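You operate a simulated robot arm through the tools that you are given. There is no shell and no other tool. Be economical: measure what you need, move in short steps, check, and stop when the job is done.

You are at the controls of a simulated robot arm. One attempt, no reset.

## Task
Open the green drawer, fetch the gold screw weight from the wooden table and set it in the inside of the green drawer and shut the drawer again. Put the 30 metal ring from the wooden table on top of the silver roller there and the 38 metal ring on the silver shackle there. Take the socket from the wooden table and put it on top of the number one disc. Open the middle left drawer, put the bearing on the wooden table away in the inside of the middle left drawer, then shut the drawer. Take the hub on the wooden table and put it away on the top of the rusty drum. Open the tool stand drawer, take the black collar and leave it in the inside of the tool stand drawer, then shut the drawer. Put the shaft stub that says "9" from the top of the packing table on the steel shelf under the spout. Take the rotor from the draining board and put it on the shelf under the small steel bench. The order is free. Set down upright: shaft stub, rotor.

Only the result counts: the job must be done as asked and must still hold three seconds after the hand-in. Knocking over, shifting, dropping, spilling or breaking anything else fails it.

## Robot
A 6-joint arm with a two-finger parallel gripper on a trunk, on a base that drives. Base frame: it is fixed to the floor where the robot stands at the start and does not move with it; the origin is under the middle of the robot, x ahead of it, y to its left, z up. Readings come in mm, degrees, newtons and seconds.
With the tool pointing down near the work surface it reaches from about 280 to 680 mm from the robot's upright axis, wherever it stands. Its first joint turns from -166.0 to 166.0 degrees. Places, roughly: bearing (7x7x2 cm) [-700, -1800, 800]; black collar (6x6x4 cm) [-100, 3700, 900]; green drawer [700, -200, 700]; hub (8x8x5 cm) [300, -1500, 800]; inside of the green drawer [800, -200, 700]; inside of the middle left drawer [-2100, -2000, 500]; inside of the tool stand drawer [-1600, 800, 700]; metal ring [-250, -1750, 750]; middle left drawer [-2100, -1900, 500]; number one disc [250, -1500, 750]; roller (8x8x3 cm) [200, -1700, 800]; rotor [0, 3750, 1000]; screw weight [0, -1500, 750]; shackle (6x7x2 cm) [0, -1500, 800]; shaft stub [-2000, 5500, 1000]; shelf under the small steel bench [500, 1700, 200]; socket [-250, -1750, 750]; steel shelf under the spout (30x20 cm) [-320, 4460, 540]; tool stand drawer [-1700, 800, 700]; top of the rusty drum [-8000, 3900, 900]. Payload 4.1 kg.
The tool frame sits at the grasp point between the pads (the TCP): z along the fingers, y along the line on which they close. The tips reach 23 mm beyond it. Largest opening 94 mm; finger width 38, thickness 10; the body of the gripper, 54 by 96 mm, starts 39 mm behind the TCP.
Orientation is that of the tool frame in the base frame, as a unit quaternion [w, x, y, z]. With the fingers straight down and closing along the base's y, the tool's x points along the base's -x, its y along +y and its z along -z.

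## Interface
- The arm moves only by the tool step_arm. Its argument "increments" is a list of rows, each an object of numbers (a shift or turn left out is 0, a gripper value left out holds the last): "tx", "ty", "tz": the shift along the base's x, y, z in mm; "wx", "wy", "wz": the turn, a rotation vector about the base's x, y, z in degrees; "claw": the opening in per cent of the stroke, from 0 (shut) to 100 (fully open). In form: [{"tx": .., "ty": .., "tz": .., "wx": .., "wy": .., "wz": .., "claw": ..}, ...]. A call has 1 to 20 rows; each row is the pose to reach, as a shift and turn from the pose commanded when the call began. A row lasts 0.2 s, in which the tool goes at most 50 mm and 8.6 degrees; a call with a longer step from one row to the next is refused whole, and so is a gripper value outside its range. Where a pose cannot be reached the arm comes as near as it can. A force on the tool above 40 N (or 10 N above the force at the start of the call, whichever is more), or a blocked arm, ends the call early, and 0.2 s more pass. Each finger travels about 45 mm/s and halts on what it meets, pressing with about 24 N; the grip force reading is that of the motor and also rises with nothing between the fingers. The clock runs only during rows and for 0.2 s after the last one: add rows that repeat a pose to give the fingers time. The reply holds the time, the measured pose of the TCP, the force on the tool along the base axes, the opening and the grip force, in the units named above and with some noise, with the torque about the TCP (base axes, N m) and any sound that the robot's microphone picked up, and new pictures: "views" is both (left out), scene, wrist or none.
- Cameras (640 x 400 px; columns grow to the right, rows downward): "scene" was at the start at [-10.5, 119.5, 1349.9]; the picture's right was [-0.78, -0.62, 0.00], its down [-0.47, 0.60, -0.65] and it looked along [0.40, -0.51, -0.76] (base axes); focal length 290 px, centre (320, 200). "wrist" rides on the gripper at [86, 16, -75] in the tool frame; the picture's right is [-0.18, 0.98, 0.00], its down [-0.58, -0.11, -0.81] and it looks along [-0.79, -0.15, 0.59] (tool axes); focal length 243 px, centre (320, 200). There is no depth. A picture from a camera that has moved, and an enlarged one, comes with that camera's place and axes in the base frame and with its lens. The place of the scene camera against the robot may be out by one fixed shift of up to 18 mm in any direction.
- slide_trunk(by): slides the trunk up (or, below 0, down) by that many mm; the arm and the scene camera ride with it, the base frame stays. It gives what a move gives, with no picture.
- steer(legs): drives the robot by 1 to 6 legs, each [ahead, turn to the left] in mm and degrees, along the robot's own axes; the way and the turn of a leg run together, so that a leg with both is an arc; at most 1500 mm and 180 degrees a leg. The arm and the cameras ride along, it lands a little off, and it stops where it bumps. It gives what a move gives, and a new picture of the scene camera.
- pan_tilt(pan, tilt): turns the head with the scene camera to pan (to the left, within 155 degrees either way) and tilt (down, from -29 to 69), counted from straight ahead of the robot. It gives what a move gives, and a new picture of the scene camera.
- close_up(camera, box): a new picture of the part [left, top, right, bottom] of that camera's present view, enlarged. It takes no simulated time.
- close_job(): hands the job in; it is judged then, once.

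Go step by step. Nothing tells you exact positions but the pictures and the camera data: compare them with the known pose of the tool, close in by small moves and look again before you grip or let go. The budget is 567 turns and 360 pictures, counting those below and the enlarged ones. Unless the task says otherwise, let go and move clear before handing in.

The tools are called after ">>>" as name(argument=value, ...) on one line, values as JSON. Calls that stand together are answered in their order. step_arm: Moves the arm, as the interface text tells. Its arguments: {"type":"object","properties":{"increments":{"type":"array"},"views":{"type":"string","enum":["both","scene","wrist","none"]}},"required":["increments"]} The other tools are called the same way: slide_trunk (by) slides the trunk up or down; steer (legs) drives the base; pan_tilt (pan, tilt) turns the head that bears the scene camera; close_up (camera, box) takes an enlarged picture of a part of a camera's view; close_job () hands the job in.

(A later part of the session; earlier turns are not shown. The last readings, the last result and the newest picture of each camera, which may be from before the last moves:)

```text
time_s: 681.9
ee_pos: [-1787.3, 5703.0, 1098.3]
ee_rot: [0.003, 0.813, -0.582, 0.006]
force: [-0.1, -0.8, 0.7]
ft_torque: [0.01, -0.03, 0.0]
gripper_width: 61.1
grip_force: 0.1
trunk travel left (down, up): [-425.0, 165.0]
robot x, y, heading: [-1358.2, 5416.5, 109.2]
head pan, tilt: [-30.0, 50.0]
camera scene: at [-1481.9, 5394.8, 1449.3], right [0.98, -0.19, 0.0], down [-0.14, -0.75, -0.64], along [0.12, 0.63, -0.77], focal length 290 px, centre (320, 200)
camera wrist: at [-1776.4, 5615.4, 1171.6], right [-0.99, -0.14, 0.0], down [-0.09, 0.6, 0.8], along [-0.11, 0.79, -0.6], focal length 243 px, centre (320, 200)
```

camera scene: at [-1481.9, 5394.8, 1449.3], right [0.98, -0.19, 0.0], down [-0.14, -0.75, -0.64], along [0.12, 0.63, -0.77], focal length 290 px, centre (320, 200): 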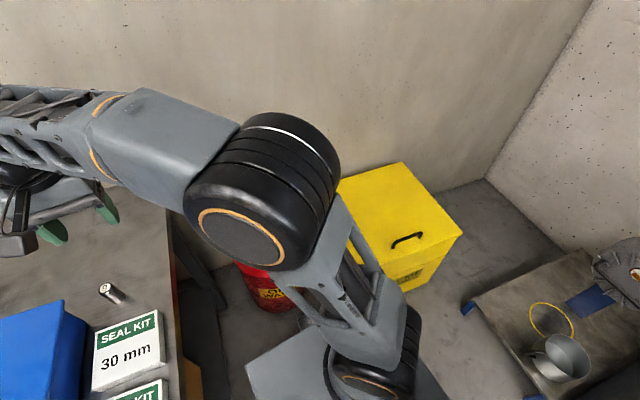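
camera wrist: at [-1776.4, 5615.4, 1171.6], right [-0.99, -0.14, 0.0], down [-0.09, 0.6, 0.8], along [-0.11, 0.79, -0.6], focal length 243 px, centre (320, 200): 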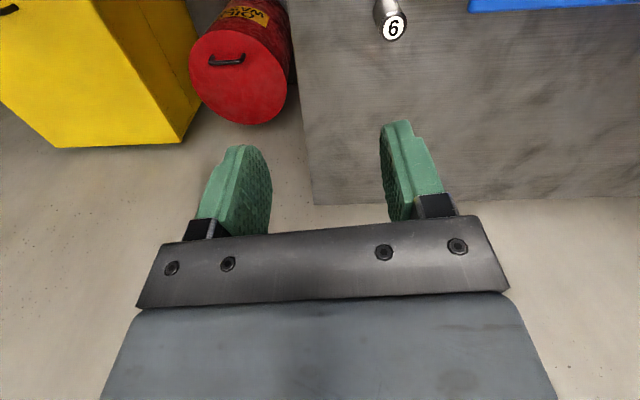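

>>> step_arm(increments=[{"tx": -35, "ty": -6, "claw": 52}, {"tx": -68, "ty": -12}, {"tx": -68, "ty": -12, "tz": -40}, {"tx": -68, "ty": -12, "tz": -80}, {"tx": -68, "ty": -12, "tz": -115}, {"tx": -68, "ty": -12, "tz": -115}], views="wrist")

```text
time_s: 683.3
ee_pos: [-1855.9, 5689.7, 981.9]
ee_rot: [0.003, 0.813, -0.582, 0.006]
force: [-0.4, -0.1, -0.4]
ft_torque: [-0.02, -0.01, 0.0]
gripper_width: 48.8
grip_force: 0.0
trunk travel left (down, up): [-425.0, 165.0]
robot x, y, heading: [-1361.1, 5416.9, 109.3]
head pan, tilt: [-30.0, 50.0]
camera wrist: at [-1843.6, 5602.5, 1056.0], right [-0.99, -0.14, 0.0], down [-0.09, 0.6, 0.8], along [-0.11, 0.79, -0.6], focal length 243 px, centre (320, 200)
```

wrist: 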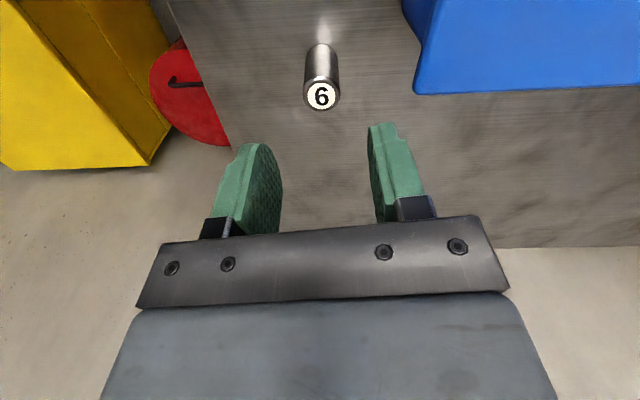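

>>> step_arm(increments=[{"ty": 1, "tz": -30}, {"ty": 1, "tz": -60}, {"ty": 1, "tz": -76}, {"ty": 1, "tz": -82}, {"ty": 1, "tz": -82}], views="wrist")

```text
time_s: 684.5
ee_pos: [-1857.8, 5691.8, 900.4]
ee_rot: [0.003, 0.814, -0.581, 0.006]
force: [-0.4, 0.0, -0.1]
ft_torque: [0.04, 0.0, -0.01]
gripper_width: 48.9
grip_force: 0.0
trunk travel left (down, up): [-425.0, 165.0]
robot x, y, heading: [-1357.2, 5420.4, 109.5]
head pan, tilt: [-30.0, 50.0]
camera wrist: at [-1844.0, 5604.9, 974.3], right [-0.99, -0.14, 0.0], down [-0.09, 0.6, 0.8], along [-0.11, 0.79, -0.6], focal length 243 px, centre (320, 200)
```

wrist: 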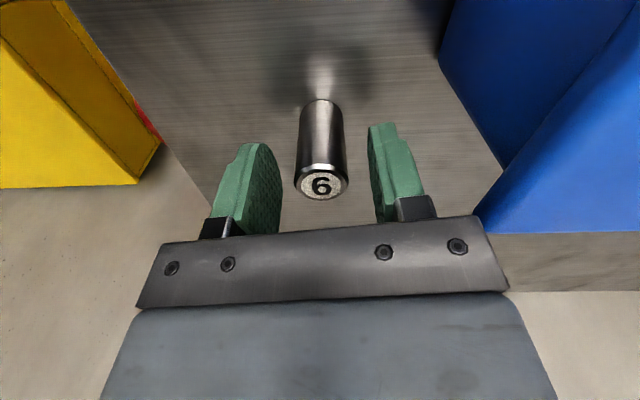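

>>> step_arm(increments=[{"tz": -2, "claw": 30}, {"tz": -2, "claw": 0}, {"tz": -2, "claw": 0}, {"tz": -2, "claw": 0}, {"tz": -2, "claw": 0}, {"tz": 1}, {"tz": 6}, {"tz": 14}, {"tz": 26}, {"tz": 44}, {"tz": 64}, {"tz": 84}, {"tz": 110}, {"tz": 140}], views="wrist")

```text
time_s: 687.5
ee_pos: [-1855.5, 5689.3, 1041.9]
ee_rot: [0.003, 0.814, -0.581, 0.006]
force: [-0.2, 0.1, -1.2]
ft_torque: [-0.02, -0.01, 0.0]
gripper_width: 25.7
grip_force: 24.2
trunk travel left (down, up): [-425.0, 165.0]
robot x, y, heading: [-1360.0, 5419.6, 109.2]
head pan, tilt: [-30.0, 50.0]
camera wrist: at [-1843.7, 5604.4, 1115.4], right [-0.99, -0.14, -0.01], down [-0.09, 0.6, 0.8], along [-0.11, 0.79, -0.6], focal length 243 px, centre (320, 200)
```

wrist: 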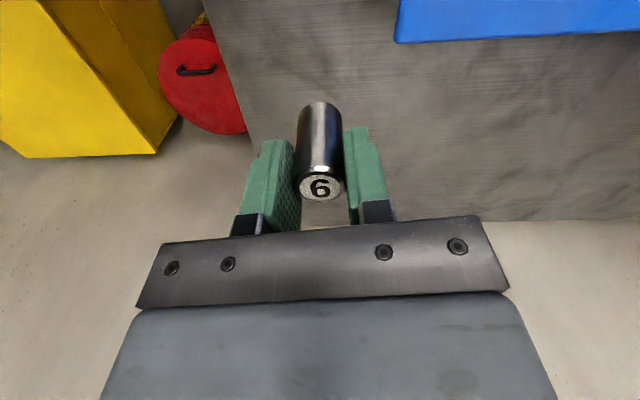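

Stub held upright. Retract, back out and head for the spout shelf.

>>> step_arm(increments=[{"tx": 40, "ty": -20}, {"tx": 80, "ty": -40}, {"tx": 120, "ty": -60}, {"tx": 160, "ty": -80}], views="none")

>>> steer(legs=[[-420, 0], [0, -169], [450, 0]])

>>> pan_tilt(pan=0, tilt=35)

```text
time_s: 688.5
ee_pos: [-1694.1, 5610.9, 1042.5]
ee_rot: [0.003, 0.814, -0.581, 0.007]
force: [-0.1, 0.9, -2.6]
ft_torque: [0.01, 0.01, -0.02]
gripper_width: 25.8
grip_force: 24.2
trunk travel left (down, up): [-425.0, 165.0]
robot x, y, heading: [-1363.7, 5416.8, 109.2]
head pan, tilt: [-30.0, 50.0]
```

```text
time_s: 700.3
ee_pos: [-626.3, 4509.7, 1041.1]
ee_rot: [-0.007, 0.499, 0.867, 0.003]
force: [0.1, -0.1, -1.8]
ft_torque: [0.0, 0.06, -0.01]
gripper_width: 25.8
grip_force: 24.0
trunk travel left (down, up): [-425.0, 165.0]
robot x, y, heading: [-992.1, 4635.0, -59.5]
head pan, tilt: [-30.0, 50.0]
camera scene: at [-878.3, 4706.8, 1449.3], right [-1.0, -0.01, 0.0], down [-0.01, 0.77, -0.64], along [0.01, -0.64, -0.77], focal length 290 px, centre (320, 200)
```

scene: 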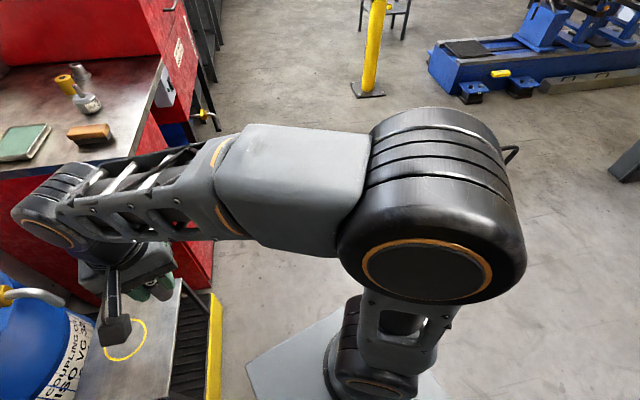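

```text
time_s: 701.3
ee_pos: [-626.5, 4509.7, 1042.0]
ee_rot: [-0.006, 0.499, 0.866, 0.003]
force: [-0.8, -1.1, -1.8]
ft_torque: [0.02, -0.02, 0.0]
gripper_width: 25.7
grip_force: 23.8
trunk travel left (down, up): [-425.0, 165.0]
robot x, y, heading: [-996.1, 4634.9, -59.5]
head pan, tilt: [0.0, 35.0]
camera scene: at [-834.3, 4708.0, 1471.0], right [-0.86, -0.51, 0.0], down [-0.29, 0.49, -0.82], along [0.42, -0.71, -0.57], focal length 290 px, centre (320, 200)
```

scene: 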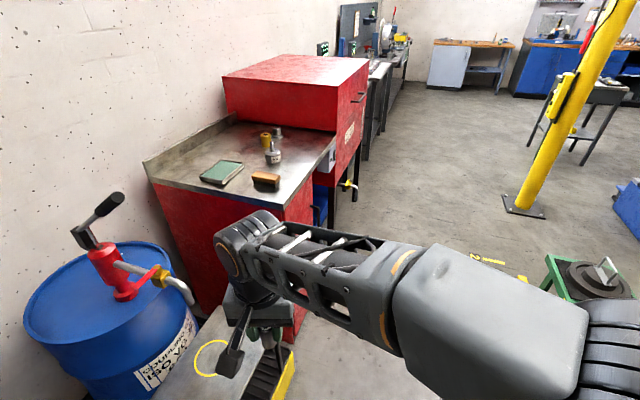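

>>> steer(legs=[[0, 38]])

>>> step_arm(increments=[{"tx": 0, "ty": -45}, {"tx": 0, "ty": -90}, {"tx": 0, "ty": -135}, {"tx": 0, "ty": -180}, {"tx": 0, "ty": -225}, {"tx": 0, "ty": -250}], views="none")

>>> steer(legs=[[120, 0]])

>>> close_up(camera="wrist", box=[0, 0, 640, 400])

```text
time_s: 703.5
ee_pos: [-627.9, 4761.9, 1040.8]
ee_rot: [-0.006, 0.19, 0.982, 0.001]
force: [-0.1, 0.2, -1.9]
ft_torque: [0.01, 0.01, 0.05]
gripper_width: 25.6
grip_force: 23.8
trunk travel left (down, up): [-425.0, 165.0]
robot x, y, heading: [-992.7, 4633.0, -21.3]
head pan, tilt: [0.0, 35.0]
camera scene: at [-905.2, 4792.5, 1471.1], right [-0.36, -0.93, 0.0], down [-0.53, 0.21, -0.82], along [0.76, -0.3, -0.57], focal length 290 px, centre (320, 200)
```

scene: 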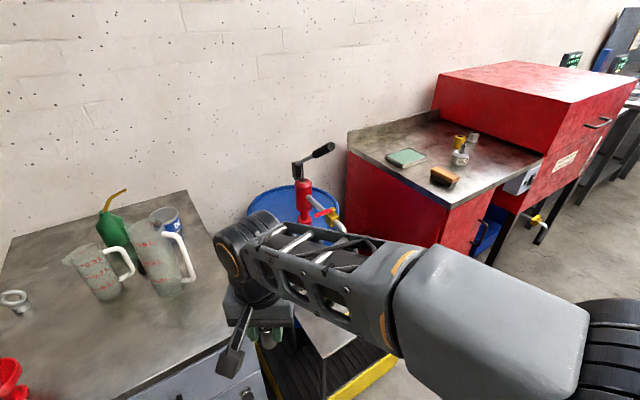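

```text
time_s: 704.9
ee_pos: [-628.3, 4510.4, 1041.3]
ee_rot: [-0.007, 0.19, 0.982, 0.0]
force: [-0.1, 0.0, -2.2]
ft_torque: [0.01, 0.03, -0.01]
gripper_width: 25.8
grip_force: 24.6
trunk travel left (down, up): [-425.0, 165.0]
robot x, y, heading: [-993.6, 4634.6, -21.5]
head pan, tilt: [0.0, 35.0]
```

```text
time_s: 706.1
ee_pos: [-512.6, 4467.1, 1040.6]
ee_rot: [-0.007, 0.189, 0.982, 0.0]
force: [-0.3, 0.1, -1.7]
ft_torque: [0.01, 0.01, 0.0]
gripper_width: 25.6
grip_force: 24.0
trunk travel left (down, up): [-425.0, 165.0]
robot x, y, heading: [-880.5, 4593.5, -21.9]
head pan, tilt: [0.0, 35.0]
camera scene: at [-791.4, 4747.7, 1471.1], right [-0.36, -0.93, 0.0], down [-0.53, 0.21, -0.82], along [0.76, -0.3, -0.57], focal length 290 px, centre (320, 200)
```

scene: 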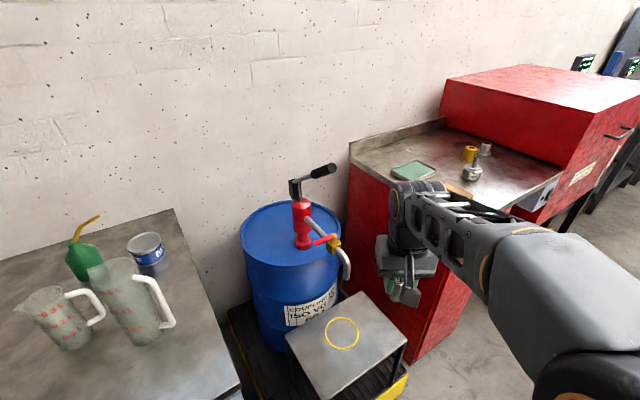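

```text
1.00 times, centred on (320, 200) of wrist (not enlarged: the box is as wide or as high as the picture)
camera zoom: at [-588.0, 4513.3, 1115.4], right [0.54, 0.84, 0.0], down [0.51, -0.32, 0.8], along [0.67, -0.43, -0.6], focal length 243 px, centre (320, 200)
```

zoom: 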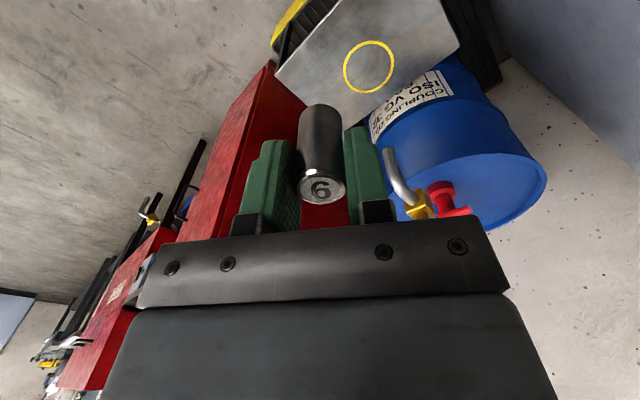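

>>> slide_trunk(by=-290)

>>> step_arm(increments=[{"tx": 30, "ty": -18}, {"tx": 60, "ty": -36}, {"tx": 90, "ty": -52}, {"tx": 115, "ty": -62}, {"tx": 115, "ty": -62, "tz": -40}, {"tx": 115, "ty": -62, "tz": -80}, {"tx": 115, "ty": -62, "tz": -80}], views="both")

```text
time_s: 709.0
ee_pos: [-514.5, 4466.3, 751.1]
ee_rot: [-0.006, 0.189, 0.982, 0.001]
force: [0.6, -0.4, -1.6]
ft_torque: [-0.01, -0.01, -0.03]
gripper_width: 25.9
grip_force: 24.1
trunk travel left (down, up): [-135.0, 455.0]
robot x, y, heading: [-876.7, 4590.2, -21.5]
head pan, tilt: [0.0, 35.0]
```

```text
time_s: 710.6
ee_pos: [-400.9, 4404.2, 669.9]
ee_rot: [-0.007, 0.19, 0.982, 0.0]
force: [0.2, 0.0, -1.4]
ft_torque: [-0.01, -0.01, -0.03]
gripper_width: 25.7
grip_force: 23.9
trunk travel left (down, up): [-135.0, 455.0]
robot x, y, heading: [-881.7, 4591.5, -21.3]
head pan, tilt: [0.0, 35.0]
camera scene: at [-791.6, 4747.8, 1181.1], right [-0.36, -0.93, 0.0], down [-0.53, 0.21, -0.82], along [0.76, -0.3, -0.57], focal length 290 px, centre (320, 200)
camera wrist: at [-474.0, 4450.9, 744.7], right [0.54, 0.84, 0.0], down [0.51, -0.32, 0.8], along [0.67, -0.43, -0.6], focal length 243 px, centre (320, 200)
```

scene: 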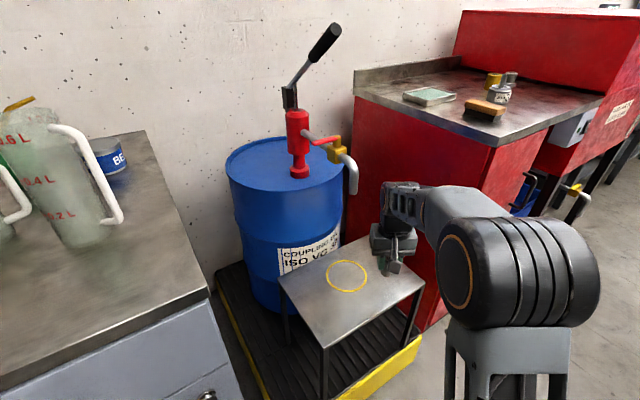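
wrist: 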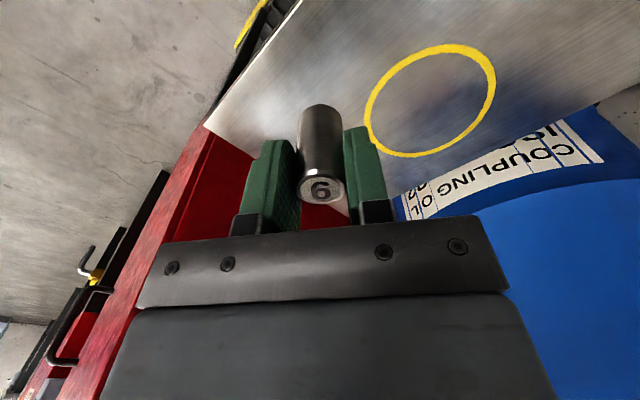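

>>> step_arm(increments=[{"tx": 15}, {"tx": 15, "tz": -15}, {"tx": 15, "tz": -30}, {"tx": 15, "tz": -40}, {"tx": 15, "tz": -48}], views="wrist")

```text
time_s: 711.8
ee_pos: [-385.1, 4404.8, 622.4]
ee_rot: [-0.007, 0.189, 0.982, 0.0]
force: [0.2, 0.5, -2.7]
ft_torque: [0.02, -0.01, 0.0]
gripper_width: 25.8
grip_force: 23.9
trunk travel left (down, up): [-135.0, 455.0]
robot x, y, heading: [-876.5, 4589.1, -21.4]
head pan, tilt: [0.0, 35.0]
camera wrist: at [-458.6, 4450.7, 697.2], right [0.54, 0.84, 0.0], down [0.51, -0.32, 0.8], along [0.67, -0.43, -0.6], focal length 243 px, centre (320, 200)
```

wrist: 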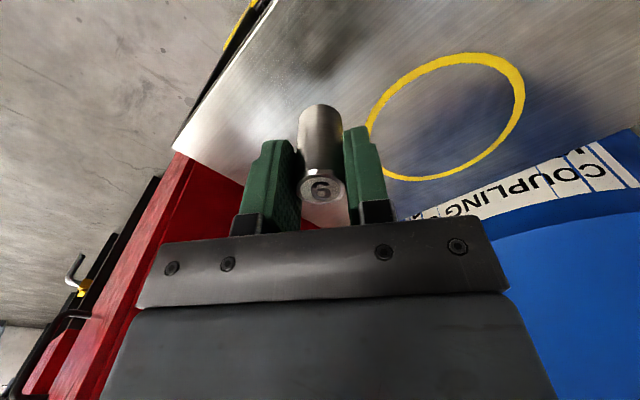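

>>> step_arm(increments=[{"tz": -3}, {"tz": -6}, {"tz": -9}, {"tz": -12}, {"tz": -14}, {"tz": -16}], views="wrist")

```text
time_s: 713.2
ee_pos: [-384.8, 4406.3, 607.4]
ee_rot: [-0.007, 0.189, 0.982, 0.0]
force: [-0.1, 0.6, -2.3]
ft_torque: [0.0, 0.01, -0.01]
gripper_width: 25.7
grip_force: 24.1
trunk travel left (down, up): [-135.0, 455.0]
robot x, y, heading: [-879.6, 4594.4, -21.3]
head pan, tilt: [0.0, 35.0]
camera wrist: at [-458.2, 4451.6, 681.4], right [0.54, 0.84, 0.0], down [0.51, -0.32, 0.8], along [0.67, -0.43, -0.6], focal length 243 px, centre (320, 200)
```

wrist: 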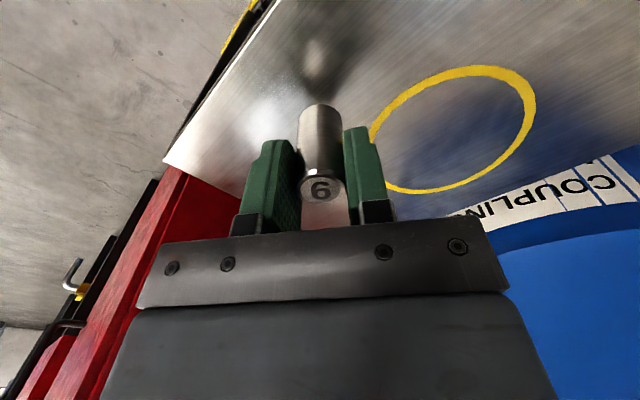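

>>> step_arm(increments=[{"tz": -2}, {"tz": -4}, {"tz": -6}, {"tz": -8}, {"tz": -10}, {"tz": -12}], views="wrist")

```text
time_s: 714.6
ee_pos: [-384.4, 4404.9, 595.1]
ee_rot: [-0.007, 0.189, 0.982, 0.001]
force: [0.4, 0.4, -1.6]
ft_torque: [0.02, 0.0, 0.03]
gripper_width: 25.6
grip_force: 24.0
trunk travel left (down, up): [-135.0, 455.0]
robot x, y, heading: [-875.4, 4588.5, -21.2]
head pan, tilt: [0.0, 35.0]
camera wrist: at [-458.2, 4451.5, 669.7], right [0.54, 0.84, 0.0], down [0.51, -0.32, 0.8], along [0.67, -0.43, -0.6], focal length 243 px, centre (320, 200)
```

wrist: 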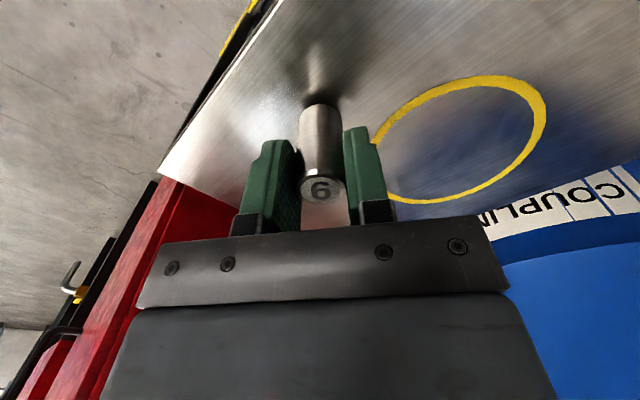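

>>> step_arm(increments=[{"tz": -1.5}, {"tz": -3}, {"tz": -4.5}, {"tz": -6}], views="none")

>>> step_arm(increments=[{"tz": -1.5}, {"tz": -3}], views="wrist")

```text
time_s: 715.6
ee_pos: [-385.1, 4405.0, 588.7]
ee_rot: [-0.007, 0.189, 0.982, 0.0]
force: [0.0, -0.2, -1.6]
ft_torque: [0.0, -0.01, -0.02]
gripper_width: 25.9
grip_force: 24.4
trunk travel left (down, up): [-135.0, 455.0]
robot x, y, heading: [-879.9, 4587.5, -21.3]
head pan, tilt: [0.0, 35.0]
```

```text
time_s: 716.2
ee_pos: [-384.7, 4404.2, 587.9]
ee_rot: [-0.006, 0.189, 0.982, 0.0]
force: [-5.8, 1.3, 18.0]
ft_torque: [0.16, 0.3, -0.02]
gripper_width: 25.9
grip_force: 24.1
trunk travel left (down, up): [-135.0, 455.0]
robot x, y, heading: [-879.6, 4588.2, -21.4]
head pan, tilt: [0.0, 35.0]
camera wrist: at [-458.6, 4451.5, 662.3], right [0.54, 0.84, 0.0], down [0.51, -0.32, 0.8], along [0.67, -0.43, -0.6], focal length 243 px, centre (320, 200)
```

wrist: 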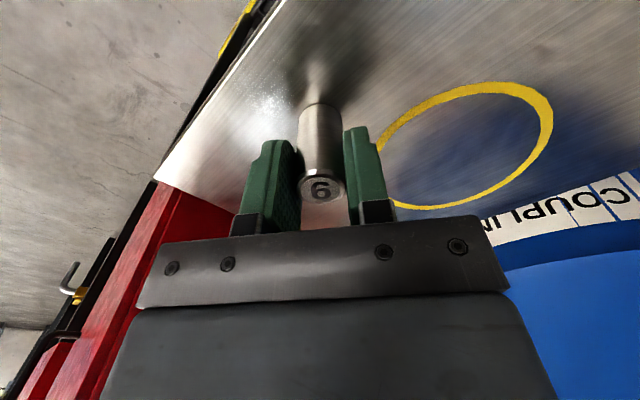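

Contact on the shelf. Releasing the stub upright.

>>> step_arm(increments=[{"tz": 1}, {"tz": 1, "claw": 40}, {"tz": 1, "claw": 50}, {"tz": 1, "claw": 50}, {"tz": 15}, {"tz": 40}, {"tz": 80}, {"tz": 120}], views="wrist")

```text
time_s: 718.0
ee_pos: [-385.6, 4405.3, 705.1]
ee_rot: [-0.008, 0.189, 0.982, 0.001]
force: [0.2, 0.1, 0.5]
ft_torque: [0.02, 0.0, -0.01]
gripper_width: 47.1
grip_force: 0.1
trunk travel left (down, up): [-135.0, 455.0]
robot x, y, heading: [-881.6, 4587.8, -21.5]
head pan, tilt: [0.0, 35.0]
camera wrist: at [-458.6, 4451.0, 779.8], right [0.54, 0.84, 0.0], down [0.51, -0.32, 0.8], along [0.67, -0.43, -0.6], focal length 243 px, centre (320, 200)
```

wrist: 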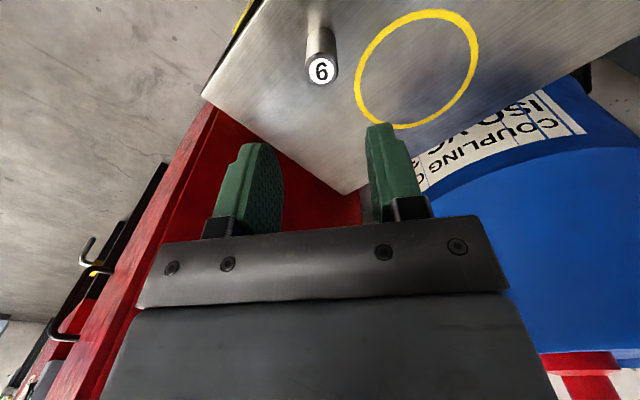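

The stub stands on the shelf. Before fetching the rotor I'll test in free space how low the arm reaches, since its target shelf is at about 200 mm.

>>> steer(legs=[[-350, 0]])

>>> slide_trunk(by=-130)

>>> step_arm(increments=[{"tz": -45}, {"tz": -90}, {"tz": -135}, {"tz": -180}, {"tz": -225}, {"tz": -270}, {"tz": -310}, {"tz": -340}, {"tz": -340}], views="scene")

```text
time_s: 720.3
ee_pos: [-711.1, 4530.9, 704.9]
ee_rot: [-0.007, 0.191, 0.982, 0.001]
force: [0.2, 0.6, 0.0]
ft_torque: [-0.02, 0.02, 0.01]
gripper_width: 47.1
grip_force: 0.1
trunk travel left (down, up): [-135.0, 455.0]
robot x, y, heading: [-1204.4, 4718.1, -21.6]
head pan, tilt: [0.0, 35.0]
camera scene: at [-1116.3, 4875.6, 1181.1], right [-0.37, -0.93, 0.0], down [-0.53, 0.21, -0.82], along [0.76, -0.3, -0.57], focal length 290 px, centre (320, 200)
```

scene: 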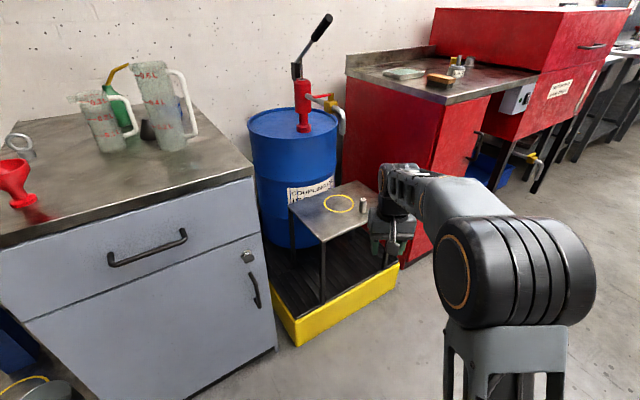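

```text
time_s: 721.9
ee_pos: [-711.8, 4530.2, 574.2]
ee_rot: [-0.008, 0.191, 0.982, 0.001]
force: [0.5, -0.2, 0.3]
ft_torque: [0.0, 0.01, -0.01]
gripper_width: 47.1
grip_force: 0.0
trunk travel left (down, up): [-5.0, 585.0]
robot x, y, heading: [-1203.3, 4717.8, -21.5]
head pan, tilt: [0.0, 35.0]
```

```text
time_s: 723.9
ee_pos: [-712.3, 4531.1, 233.8]
ee_rot: [-0.007, 0.191, 0.982, 0.0]
force: [-0.1, 1.0, -0.2]
ft_torque: [0.0, -0.01, 0.01]
gripper_width: 47.1
grip_force: 0.0
trunk travel left (down, up): [-5.0, 585.0]
robot x, y, heading: [-1209.6, 4721.0, -21.5]
head pan, tilt: [0.0, 35.0]
camera scene: at [-1116.4, 4875.6, 1051.1], right [-0.37, -0.93, 0.0], down [-0.53, 0.21, -0.82], along [0.76, -0.3, -0.57], focal length 290 px, centre (320, 200)
```

scene: 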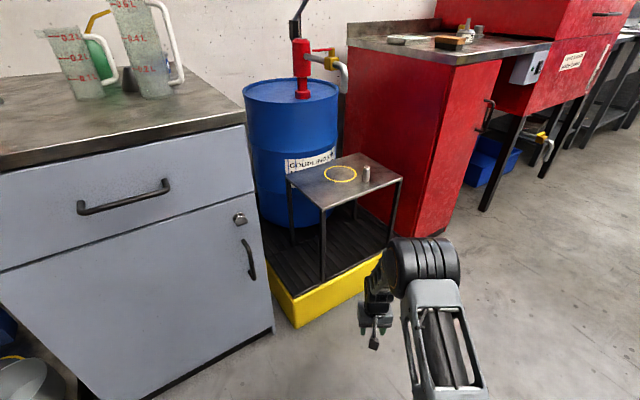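

Reach is fine even at z≈234. Now I raise up again and go for the rotor, which I'll take by its shaft.

>>> step_arm(increments=[{"tz": 45}, {"tz": 90}, {"tz": 135}, {"tz": 180}, {"tz": 225}, {"tz": 270}, {"tz": 310}, {"tz": 340}, {"tx": -45, "ty": 16, "tz": 345}, {"tx": -85, "ty": 30, "tz": 350}, {"tx": -122, "ty": 45, "tz": 350}], views="none")

>>> slide_trunk(by=420)

>>> steer(legs=[[0, -48.3], [1178, 0], [0, 80.4], [235, 0]])

>>> close_up(camera="wrist", box=[0, 0, 640, 400])

```text
time_s: 726.3
ee_pos: [-832.8, 4576.3, 584.0]
ee_rot: [-0.007, 0.191, 0.982, 0.001]
force: [-0.2, -0.6, 0.0]
ft_torque: [0.02, 0.0, 0.0]
gripper_width: 47.0
grip_force: 0.2
trunk travel left (down, up): [-5.0, 585.0]
robot x, y, heading: [-1208.0, 4716.5, -21.7]
head pan, tilt: [0.0, 35.0]
```

```text
refused: 420 is not a number from -400 to 400
```

```text
time_s: 739.3
ee_pos: [-186.8, 3722.9, 584.5]
ee_rot: [-0.006, -0.085, 0.996, -0.001]
force: [1.5, 0.4, 0.4]
ft_torque: [-0.02, 0.0, -0.02]
gripper_width: 46.8
grip_force: 0.1
trunk travel left (down, up): [-5.0, 585.0]
robot x, y, heading: [-577.4, 3645.0, 10.4]
head pan, tilt: [0.0, 35.0]
camera scene: at [-577.8, 3828.5, 1051.1], right [0.18, -0.98, 0.0], down [-0.56, -0.1, -0.82], along [0.81, 0.15, -0.57], focal length 290 px, centre (320, 200)
```

scene: 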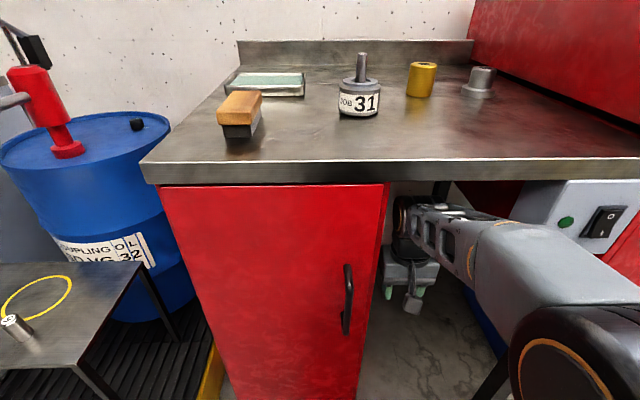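

```text
1.00 times, centred on (320, 200) of wrist (not enlarged: the box is as wide or as high as the picture)
camera zoom: at [-273.5, 3723.1, 659.1], right [0.01, 1.0, 0.0], down [0.6, 0.0, 0.8], along [0.8, -0.01, -0.6], focal length 243 px, centre (320, 200)
```

zoom: 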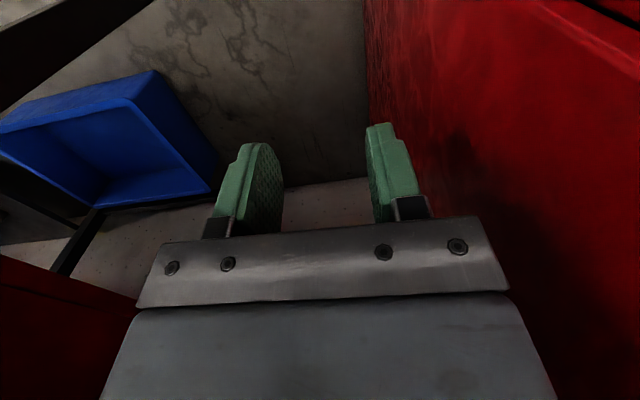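

The trunk move was refused, so the gripper is now under the board. No contact; I back straight out before raising.

>>> steer(legs=[[-300, 0]])

>>> slide_trunk(by=390)

>>> slide_trunk(by=60)

>>> steer(legs=[[270, 0]])

>>> close_up(camera="wrist", box=[0, 0, 640, 400])

```text
time_s: 741.3
ee_pos: [-480.3, 3670.5, 585.6]
ee_rot: [-0.007, -0.087, 0.996, -0.003]
force: [0.6, 0.6, -0.9]
ft_torque: [-0.05, -0.03, 0.0]
gripper_width: 47.1
grip_force: 0.1
trunk travel left (down, up): [-5.0, 585.0]
robot x, y, heading: [-867.8, 3593.4, 10.2]
head pan, tilt: [0.0, 35.0]
camera scene: at [-871.6, 3775.3, 1051.1], right [0.18, -0.98, 0.0], down [-0.56, -0.1, -0.82], along [0.81, 0.15, -0.57], focal length 290 px, centre (320, 200)
```

scene: 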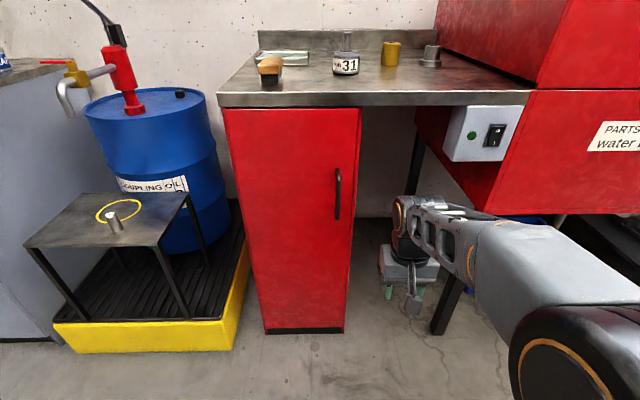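

```text
time_s: 745.1
ee_pos: [-479.0, 3668.6, 975.0]
ee_rot: [-0.007, -0.087, 0.996, -0.002]
force: [1.0, 0.7, -0.2]
ft_torque: [0.02, -0.04, 0.0]
gripper_width: 47.1
grip_force: 0.2
trunk travel left (down, up): [-395.0, 195.0]
robot x, y, heading: [-871.2, 3590.8, 10.3]
head pan, tilt: [0.0, 35.0]
```

```text
time_s: 746.1
ee_pos: [-480.0, 3670.8, 1033.8]
ee_rot: [-0.007, -0.086, 0.996, -0.002]
force: [0.5, 0.1, 0.1]
ft_torque: [-0.01, 0.04, 0.0]
gripper_width: 47.2
grip_force: 0.0
trunk travel left (down, up): [-455.0, 135.0]
robot x, y, heading: [-869.9, 3592.6, 10.1]
head pan, tilt: [0.0, 35.0]
```

```text
time_s: 748.0
ee_pos: [-214.2, 3718.8, 1034.5]
ee_rot: [-0.008, -0.086, 0.996, -0.001]
force: [0.5, 0.9, 0.5]
ft_torque: [0.0, 0.01, -0.01]
gripper_width: 47.1
grip_force: 0.1
trunk travel left (down, up): [-455.0, 135.0]
robot x, y, heading: [-603.3, 3639.2, 10.3]
head pan, tilt: [0.0, 35.0]
camera scene: at [-604.5, 3824.0, 1501.1], right [0.18, -0.98, 0.0], down [-0.56, -0.1, -0.82], along [0.81, 0.15, -0.57], focal length 290 px, centre (320, 200)
```

scene: 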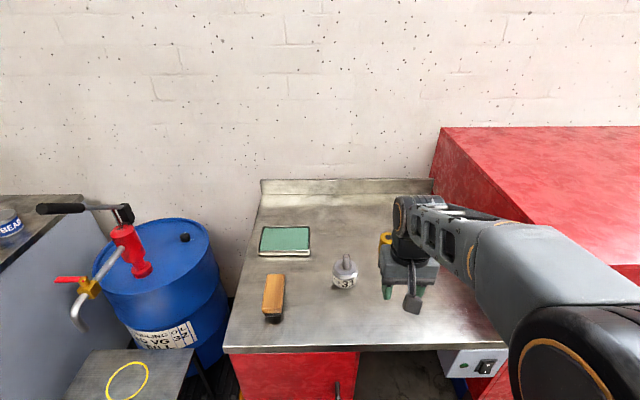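

```text
1.00 times, centred on (320, 200) of wrist (not enlarged: the box is as wide or as high as the picture)
camera zoom: at [-300.0, 3719.5, 1109.0], right [0.01, 1.0, 0.0], down [0.6, 0.0, 0.8], along [0.8, -0.01, -0.6], focal length 243 px, centre (320, 200)
```

zoom: 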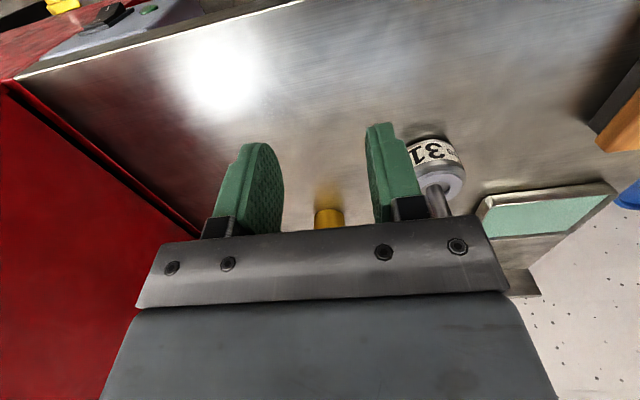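

>>> step_arm(increments=[{"tz": 20, "ty": 30}, {"tz": 20, "ty": 75}, {"tz": 20, "ty": 119}, {"tz": 20, "ty": 119, "tx": 40}, {"tz": 20, "ty": 119, "tx": 75}, {"tz": 20, "ty": 119, "tx": 75}], views="wrist")

```text
time_s: 749.4
ee_pos: [-137.4, 3839.2, 1055.1]
ee_rot: [-0.007, -0.087, 0.996, -0.001]
force: [-0.3, -0.2, 0.7]
ft_torque: [0.02, 0.01, -0.04]
gripper_width: 46.9
grip_force: 0.1
trunk travel left (down, up): [-455.0, 135.0]
robot x, y, heading: [-601.6, 3640.5, 10.1]
head pan, tilt: [0.0, 35.0]
camera wrist: at [-224.1, 3838.8, 1128.6], right [0.01, 1.0, 0.0], down [0.6, 0.0, 0.8], along [0.8, -0.01, -0.6], focal length 243 px, centre (320, 200)
```

wrist: 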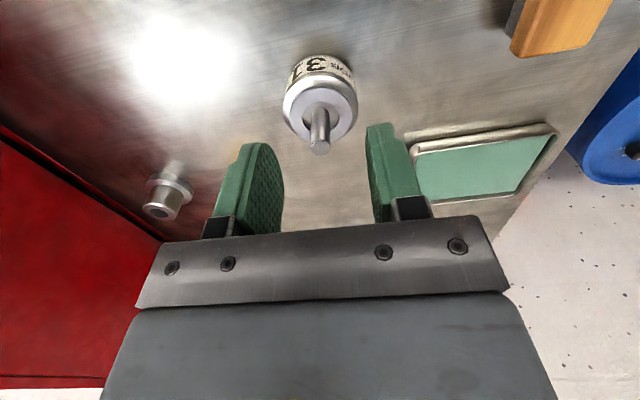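

>>> step_arm(increments=[{"tx": 33, "ty": -2}, {"tx": 33, "ty": -2, "tz": -30}, {"tx": 33, "ty": -2, "tz": -55}, {"tx": 33, "ty": -2, "tz": -55}], views="wrist")

```text
time_s: 750.4
ee_pos: [-105.4, 3835.7, 999.2]
ee_rot: [-0.007, -0.086, 0.996, -0.002]
force: [-0.3, 0.5, 0.1]
ft_torque: [-0.03, 0.02, -0.01]
gripper_width: 46.8
grip_force: 0.2
trunk travel left (down, up): [-455.0, 135.0]
robot x, y, heading: [-604.2, 3642.4, 10.3]
head pan, tilt: [0.0, 35.0]
camera wrist: at [-191.2, 3836.6, 1073.7], right [0.01, 1.0, 0.0], down [0.6, 0.0, 0.8], along [0.8, -0.01, -0.6], focal length 243 px, centre (320, 200)
```

wrist: 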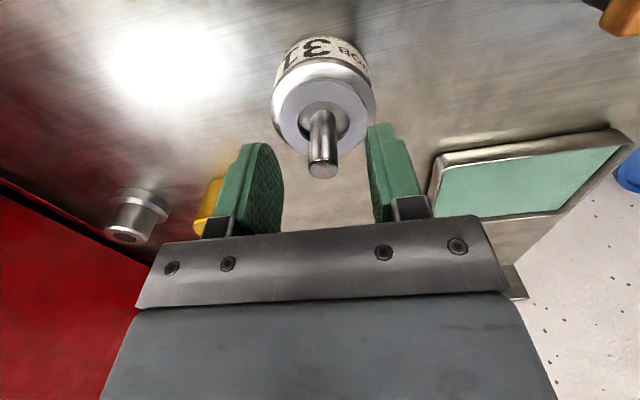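

>>> step_arm(increments=[{"tx": 1, "ty": 2, "tz": -12}, {"tx": 1, "ty": 2, "tz": -24}, {"tx": 1, "ty": 2, "tz": -31}, {"tx": 1, "ty": 2, "tz": -31, "claw": 25}, {"tx": 1, "ty": 2, "tz": -31, "claw": 0}, {"tx": 1, "ty": 2, "tz": -31, "claw": 0}, {"tx": 1, "ty": 2, "tz": -31, "claw": 0}, {"tx": 1, "ty": 2, "tz": -31, "claw": 0}, {"tx": 1, "ty": 2, "tz": -31, "claw": 0}], views="wrist")

```text
time_s: 751.7
ee_pos: [-103.5, 3837.3, 971.7]
ee_rot: [-0.005, -0.085, 0.996, -0.002]
force: [-2.3, -4.4, 8.7]
ft_torque: [0.24, 0.39, 0.06]
gripper_width: 15.5
grip_force: 24.5
trunk travel left (down, up): [-455.0, 135.0]
robot x, y, heading: [-605.2, 3640.9, 10.2]
head pan, tilt: [0.0, 35.0]
stopped in row 6: the force on the tool passed its limit at 51 N (the readings are from after the stop); the commanded pose is now the measured one
camera wrist: at [-190.9, 3838.0, 1045.5], right [0.01, 1.0, 0.0], down [0.6, 0.0, 0.8], along [0.8, -0.01, -0.6], focal length 243 px, centre (320, 200)
```

wrist: 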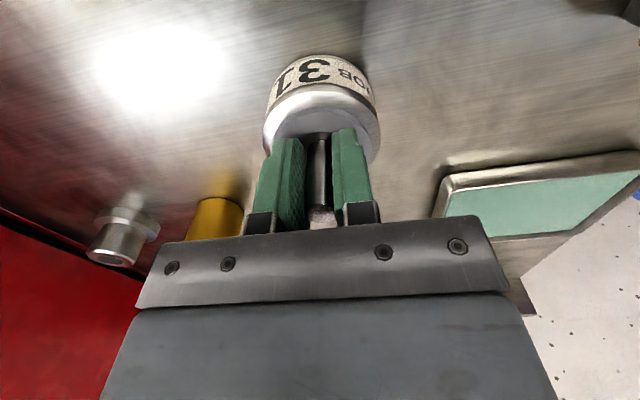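

>>> step_arm(increments=[{"claw": 0}, {"claw": 0}, {"tz": 3}, {"tz": 8}, {"tz": 15}, {"tz": 25}, {"tz": 40}, {"tz": 60}, {"tz": 80}, {"tz": 95}], views="wrist")

```text
time_s: 753.9
ee_pos: [-103.2, 3839.3, 1066.3]
ee_rot: [-0.005, -0.088, 0.996, -0.001]
force: [0.4, 0.3, -9.1]
ft_torque: [0.01, 0.04, -0.02]
gripper_width: 15.7
grip_force: 23.6
trunk travel left (down, up): [-455.0, 135.0]
robot x, y, heading: [-600.2, 3644.6, 10.5]
head pan, tilt: [0.0, 35.0]
camera wrist: at [-189.9, 3839.8, 1139.3], right [0.01, 1.0, 0.0], down [0.6, 0.0, 0.8], along [0.8, -0.01, -0.6], focal length 243 px, centre (320, 200)
```

wrist: 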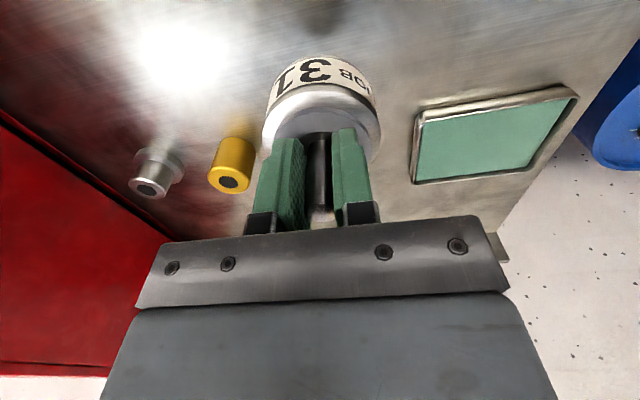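

Rotor is held by its shaft. Retract and drive to the small steel bench.

>>> step_arm(increments=[{"tx": -28, "ty": -31}, {"tx": -57, "ty": -62}, {"tx": -85, "ty": -94}, {"tx": -114, "ty": -125}], views="none")

>>> steer(legs=[[-250, 0], [0, -93.4], [1500, 0], [515, 0], [0, 93.6]])

>>> pan_tilt(pan=0, tilt=45)

```text
time_s: 754.9
ee_pos: [-218.3, 3710.8, 1065.4]
ee_rot: [-0.005, -0.087, 0.996, -0.002]
force: [0.0, 0.8, -9.5]
ft_torque: [-0.01, 0.05, 0.03]
gripper_width: 15.5
grip_force: 23.8
trunk travel left (down, up): [-455.0, 135.0]
robot x, y, heading: [-606.8, 3643.3, 10.2]
head pan, tilt: [0.0, 35.0]
```

```text
time_s: 774.3
ee_pos: [-190.9, 1691.1, 1064.6]
ee_rot: [-0.006, -0.109, 0.994, -0.002]
force: [-0.2, 0.3, -9.2]
ft_torque: [-0.02, 0.06, -0.04]
gripper_width: 15.3
grip_force: 24.0
trunk travel left (down, up): [-455.0, 135.0]
robot x, y, heading: [-572.5, 1604.6, 12.9]
head pan, tilt: [0.0, 35.0]
camera scene: at [-583.1, 1786.2, 1501.1], right [0.22, -0.97, 0.0], down [-0.56, -0.13, -0.82], along [0.8, 0.18, -0.57], focal length 290 px, centre (320, 200)
```

scene: 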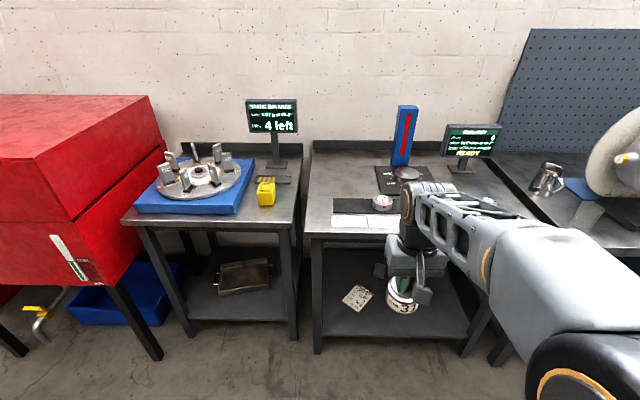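

```text
time_s: 775.0
ee_pos: [-192.5, 1691.2, 1064.9]
ee_rot: [-0.005, -0.109, 0.994, -0.001]
force: [-0.5, 0.0, -9.3]
ft_torque: [-0.03, 0.08, -0.03]
gripper_width: 15.3
grip_force: 23.7
trunk travel left (down, up): [-455.0, 135.0]
robot x, y, heading: [-578.6, 1604.5, 13.0]
head pan, tilt: [0.0, 45.0]
camera scene: at [-589.6, 1784.7, 1486.3], right [0.22, -0.97, 0.0], down [-0.69, -0.16, -0.71], along [0.69, 0.16, -0.71], focal length 290 px, centre (320, 200)
```

scene: 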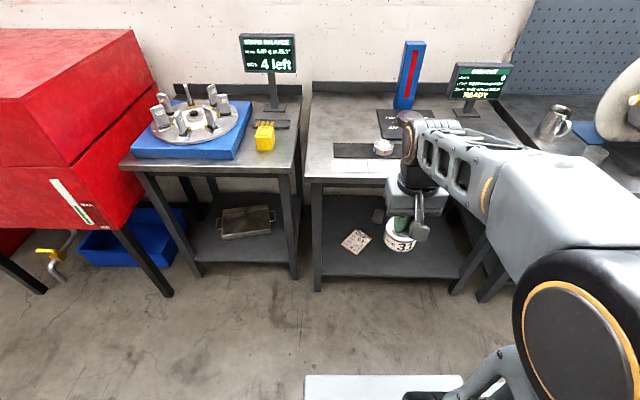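

The target is the right bench with the pointer scale. I'll square up, lower the trunk fully, and lower the rotor in free space in front of it.

>>> steer(legs=[[0, -2.4]])

>>> slide_trunk(by=-400)

>>> slide_trunk(by=-50)

>>> step_arm(increments=[{"tx": 25, "ty": -4}, {"tx": 55, "ty": -8}, {"tx": 85, "ty": -12}, {"tx": 110, "ty": -15}, {"tx": 110, "ty": -15, "tz": -40}, {"tx": 110, "ty": -15, "tz": -80}, {"tx": 110, "ty": -15, "tz": -120}, {"tx": 110, "ty": -15, "tz": -160}, {"tx": 110, "ty": -15, "tz": -200}, {"tx": 110, "ty": -15, "tz": -240}, {"tx": 110, "ty": -15, "tz": -280}, {"tx": 110, "ty": -15, "tz": -280}], views="both")

```text
time_s: 775.8
ee_pos: [-188.2, 1673.5, 1065.2]
ee_rot: [-0.005, -0.088, 0.996, -0.002]
force: [-0.7, -0.2, -8.5]
ft_torque: [0.01, 0.08, -0.01]
gripper_width: 15.3
grip_force: 24.1
trunk travel left (down, up): [-455.0, 135.0]
robot x, y, heading: [-579.1, 1601.3, 10.6]
head pan, tilt: [0.0, 45.0]
camera scene: at [-582.5, 1785.0, 1486.3], right [0.18, -0.98, 0.0], down [-0.7, -0.13, -0.71], along [0.69, 0.13, -0.71], focal length 290 px, centre (320, 200)
```

scene: 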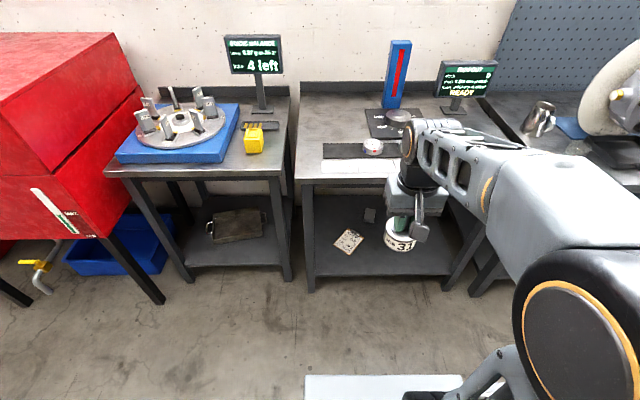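

```text
time_s: 779.6
ee_pos: [-188.7, 1674.1, 663.8]
ee_rot: [-0.005, -0.087, 0.996, -0.001]
force: [-1.1, -0.2, -9.3]
ft_torque: [-0.02, 0.06, 0.0]
gripper_width: 15.4
grip_force: 24.3
trunk travel left (down, up): [-55.0, 535.0]
robot x, y, heading: [-575.5, 1604.6, 10.6]
head pan, tilt: [0.0, 45.0]
```

```text
time_s: 780.5
ee_pos: [-188.5, 1674.7, 615.5]
ee_rot: [-0.006, -0.088, 0.996, -0.002]
force: [-1.1, 0.4, -8.8]
ft_torque: [0.02, 0.02, -0.03]
gripper_width: 15.3
grip_force: 23.8
trunk travel left (down, up): [-5.0, 585.0]
robot x, y, heading: [-575.1, 1602.5, 10.5]
head pan, tilt: [0.0, 45.0]
```

```text
time_s: 783.1
ee_pos: [-78.4, 1658.6, 334.1]
ee_rot: [-0.005, -0.087, 0.996, -0.002]
force: [0.5, 0.8, -10.3]
ft_torque: [0.0, 0.06, 0.03]
gripper_width: 15.2
grip_force: 23.9
trunk travel left (down, up): [-5.0, 585.0]
robot x, y, heading: [-574.9, 1600.4, 10.7]
head pan, tilt: [0.0, 45.0]
camera scene: at [-582.6, 1785.1, 1036.3], right [0.18, -0.98, 0.0], down [-0.7, -0.13, -0.71], along [0.69, 0.13, -0.71], focal length 290 px, centre (320, 200)
camera wrist: at [-165.8, 1659.9, 408.7], right [0.01, 1.0, 0.0], down [0.6, 0.0, 0.8], along [0.8, -0.01, -0.6], focal length 243 px, centre (320, 200)
```

scene: 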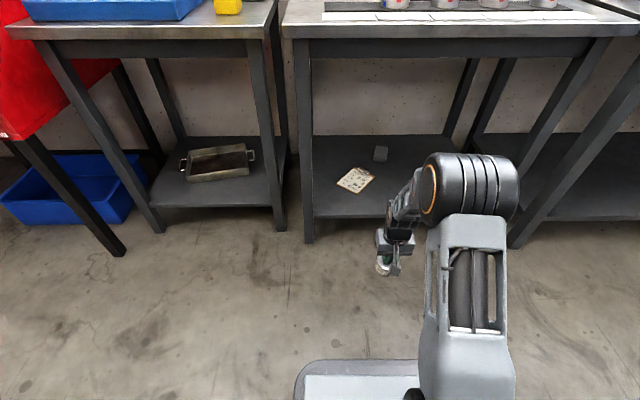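
wrist: 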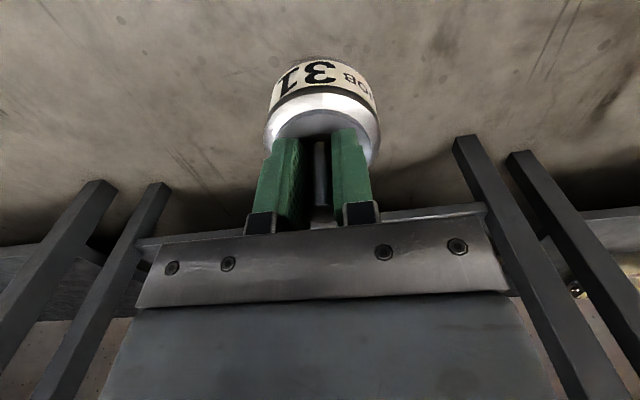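

>>> step_arm(increments=[{"tx": 26, "ty": -12}, {"tx": 52, "ty": -23}, {"tx": 78, "ty": -35}, {"tx": 104, "ty": -46}, {"tx": 128, "ty": -57}, {"tx": 128, "ty": -57}], views="scene")

```text
time_s: 784.5
ee_pos: [48.0, 1602.0, 332.3]
ee_rot: [-0.006, -0.088, 0.996, -0.002]
force: [1.0, -0.1, -10.3]
ft_torque: [-0.01, 0.05, -0.04]
gripper_width: 15.3
grip_force: 24.4
trunk travel left (down, up): [-5.0, 585.0]
robot x, y, heading: [-576.3, 1602.3, 10.4]
head pan, tilt: [0.0, 45.0]
camera scene: at [-582.5, 1785.0, 1036.3], right [0.18, -0.98, 0.0], down [-0.7, -0.13, -0.71], along [0.69, 0.13, -0.71], focal length 290 px, centre (320, 200)
```

scene: 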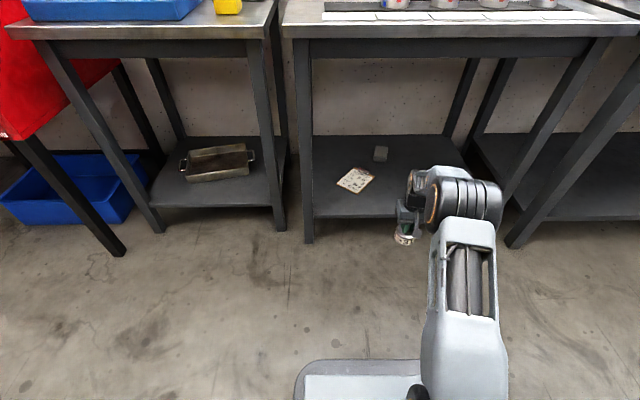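

>>> steer(legs=[[160, 0]])

>>> close_up(camera="wrist", box=[0, 0, 640, 400])

```text
time_s: 786.0
ee_pos: [205.9, 1633.2, 334.3]
ee_rot: [-0.006, -0.089, 0.996, -0.002]
force: [-0.2, -0.4, -10.0]
ft_torque: [0.0, 0.03, -0.03]
gripper_width: 15.1
grip_force: 24.3
trunk travel left (down, up): [-5.0, 585.0]
robot x, y, heading: [-419.3, 1629.8, 11.0]
head pan, tilt: [0.0, 45.0]
camera scene: at [-424.3, 1814.5, 1036.3], right [0.18, -0.98, 0.0], down [-0.7, -0.13, -0.71], along [0.69, 0.13, -0.71], focal length 290 px, centre (320, 200)
```

scene: 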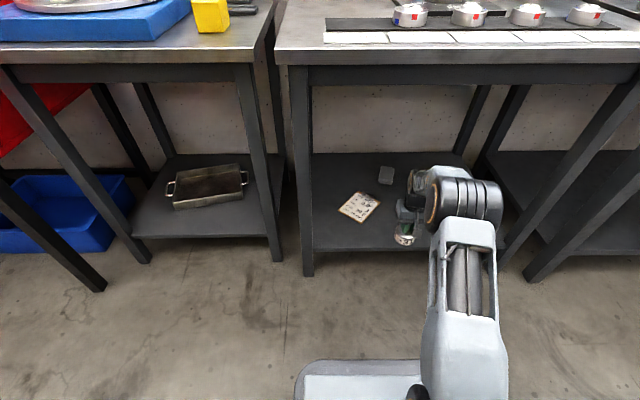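

```text
1.00 times, centred on (320, 200) of wrist (not enlarged: the box is as wide or as high as the picture)
camera zoom: at [119.7, 1633.5, 407.9], right [0.01, 1.0, 0.0], down [0.6, 0.0, 0.8], along [0.8, -0.01, -0.6], focal length 243 px, centre (320, 200)
```

zoom: 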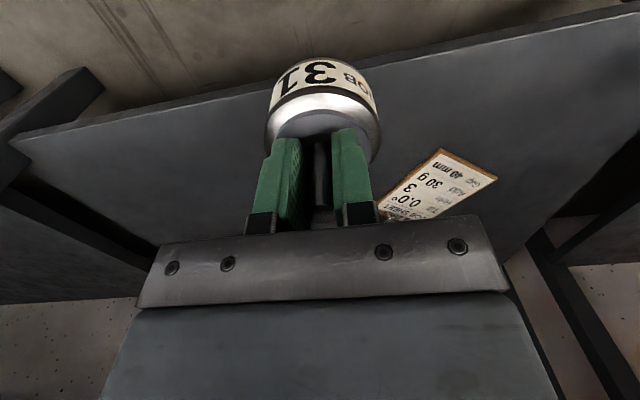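

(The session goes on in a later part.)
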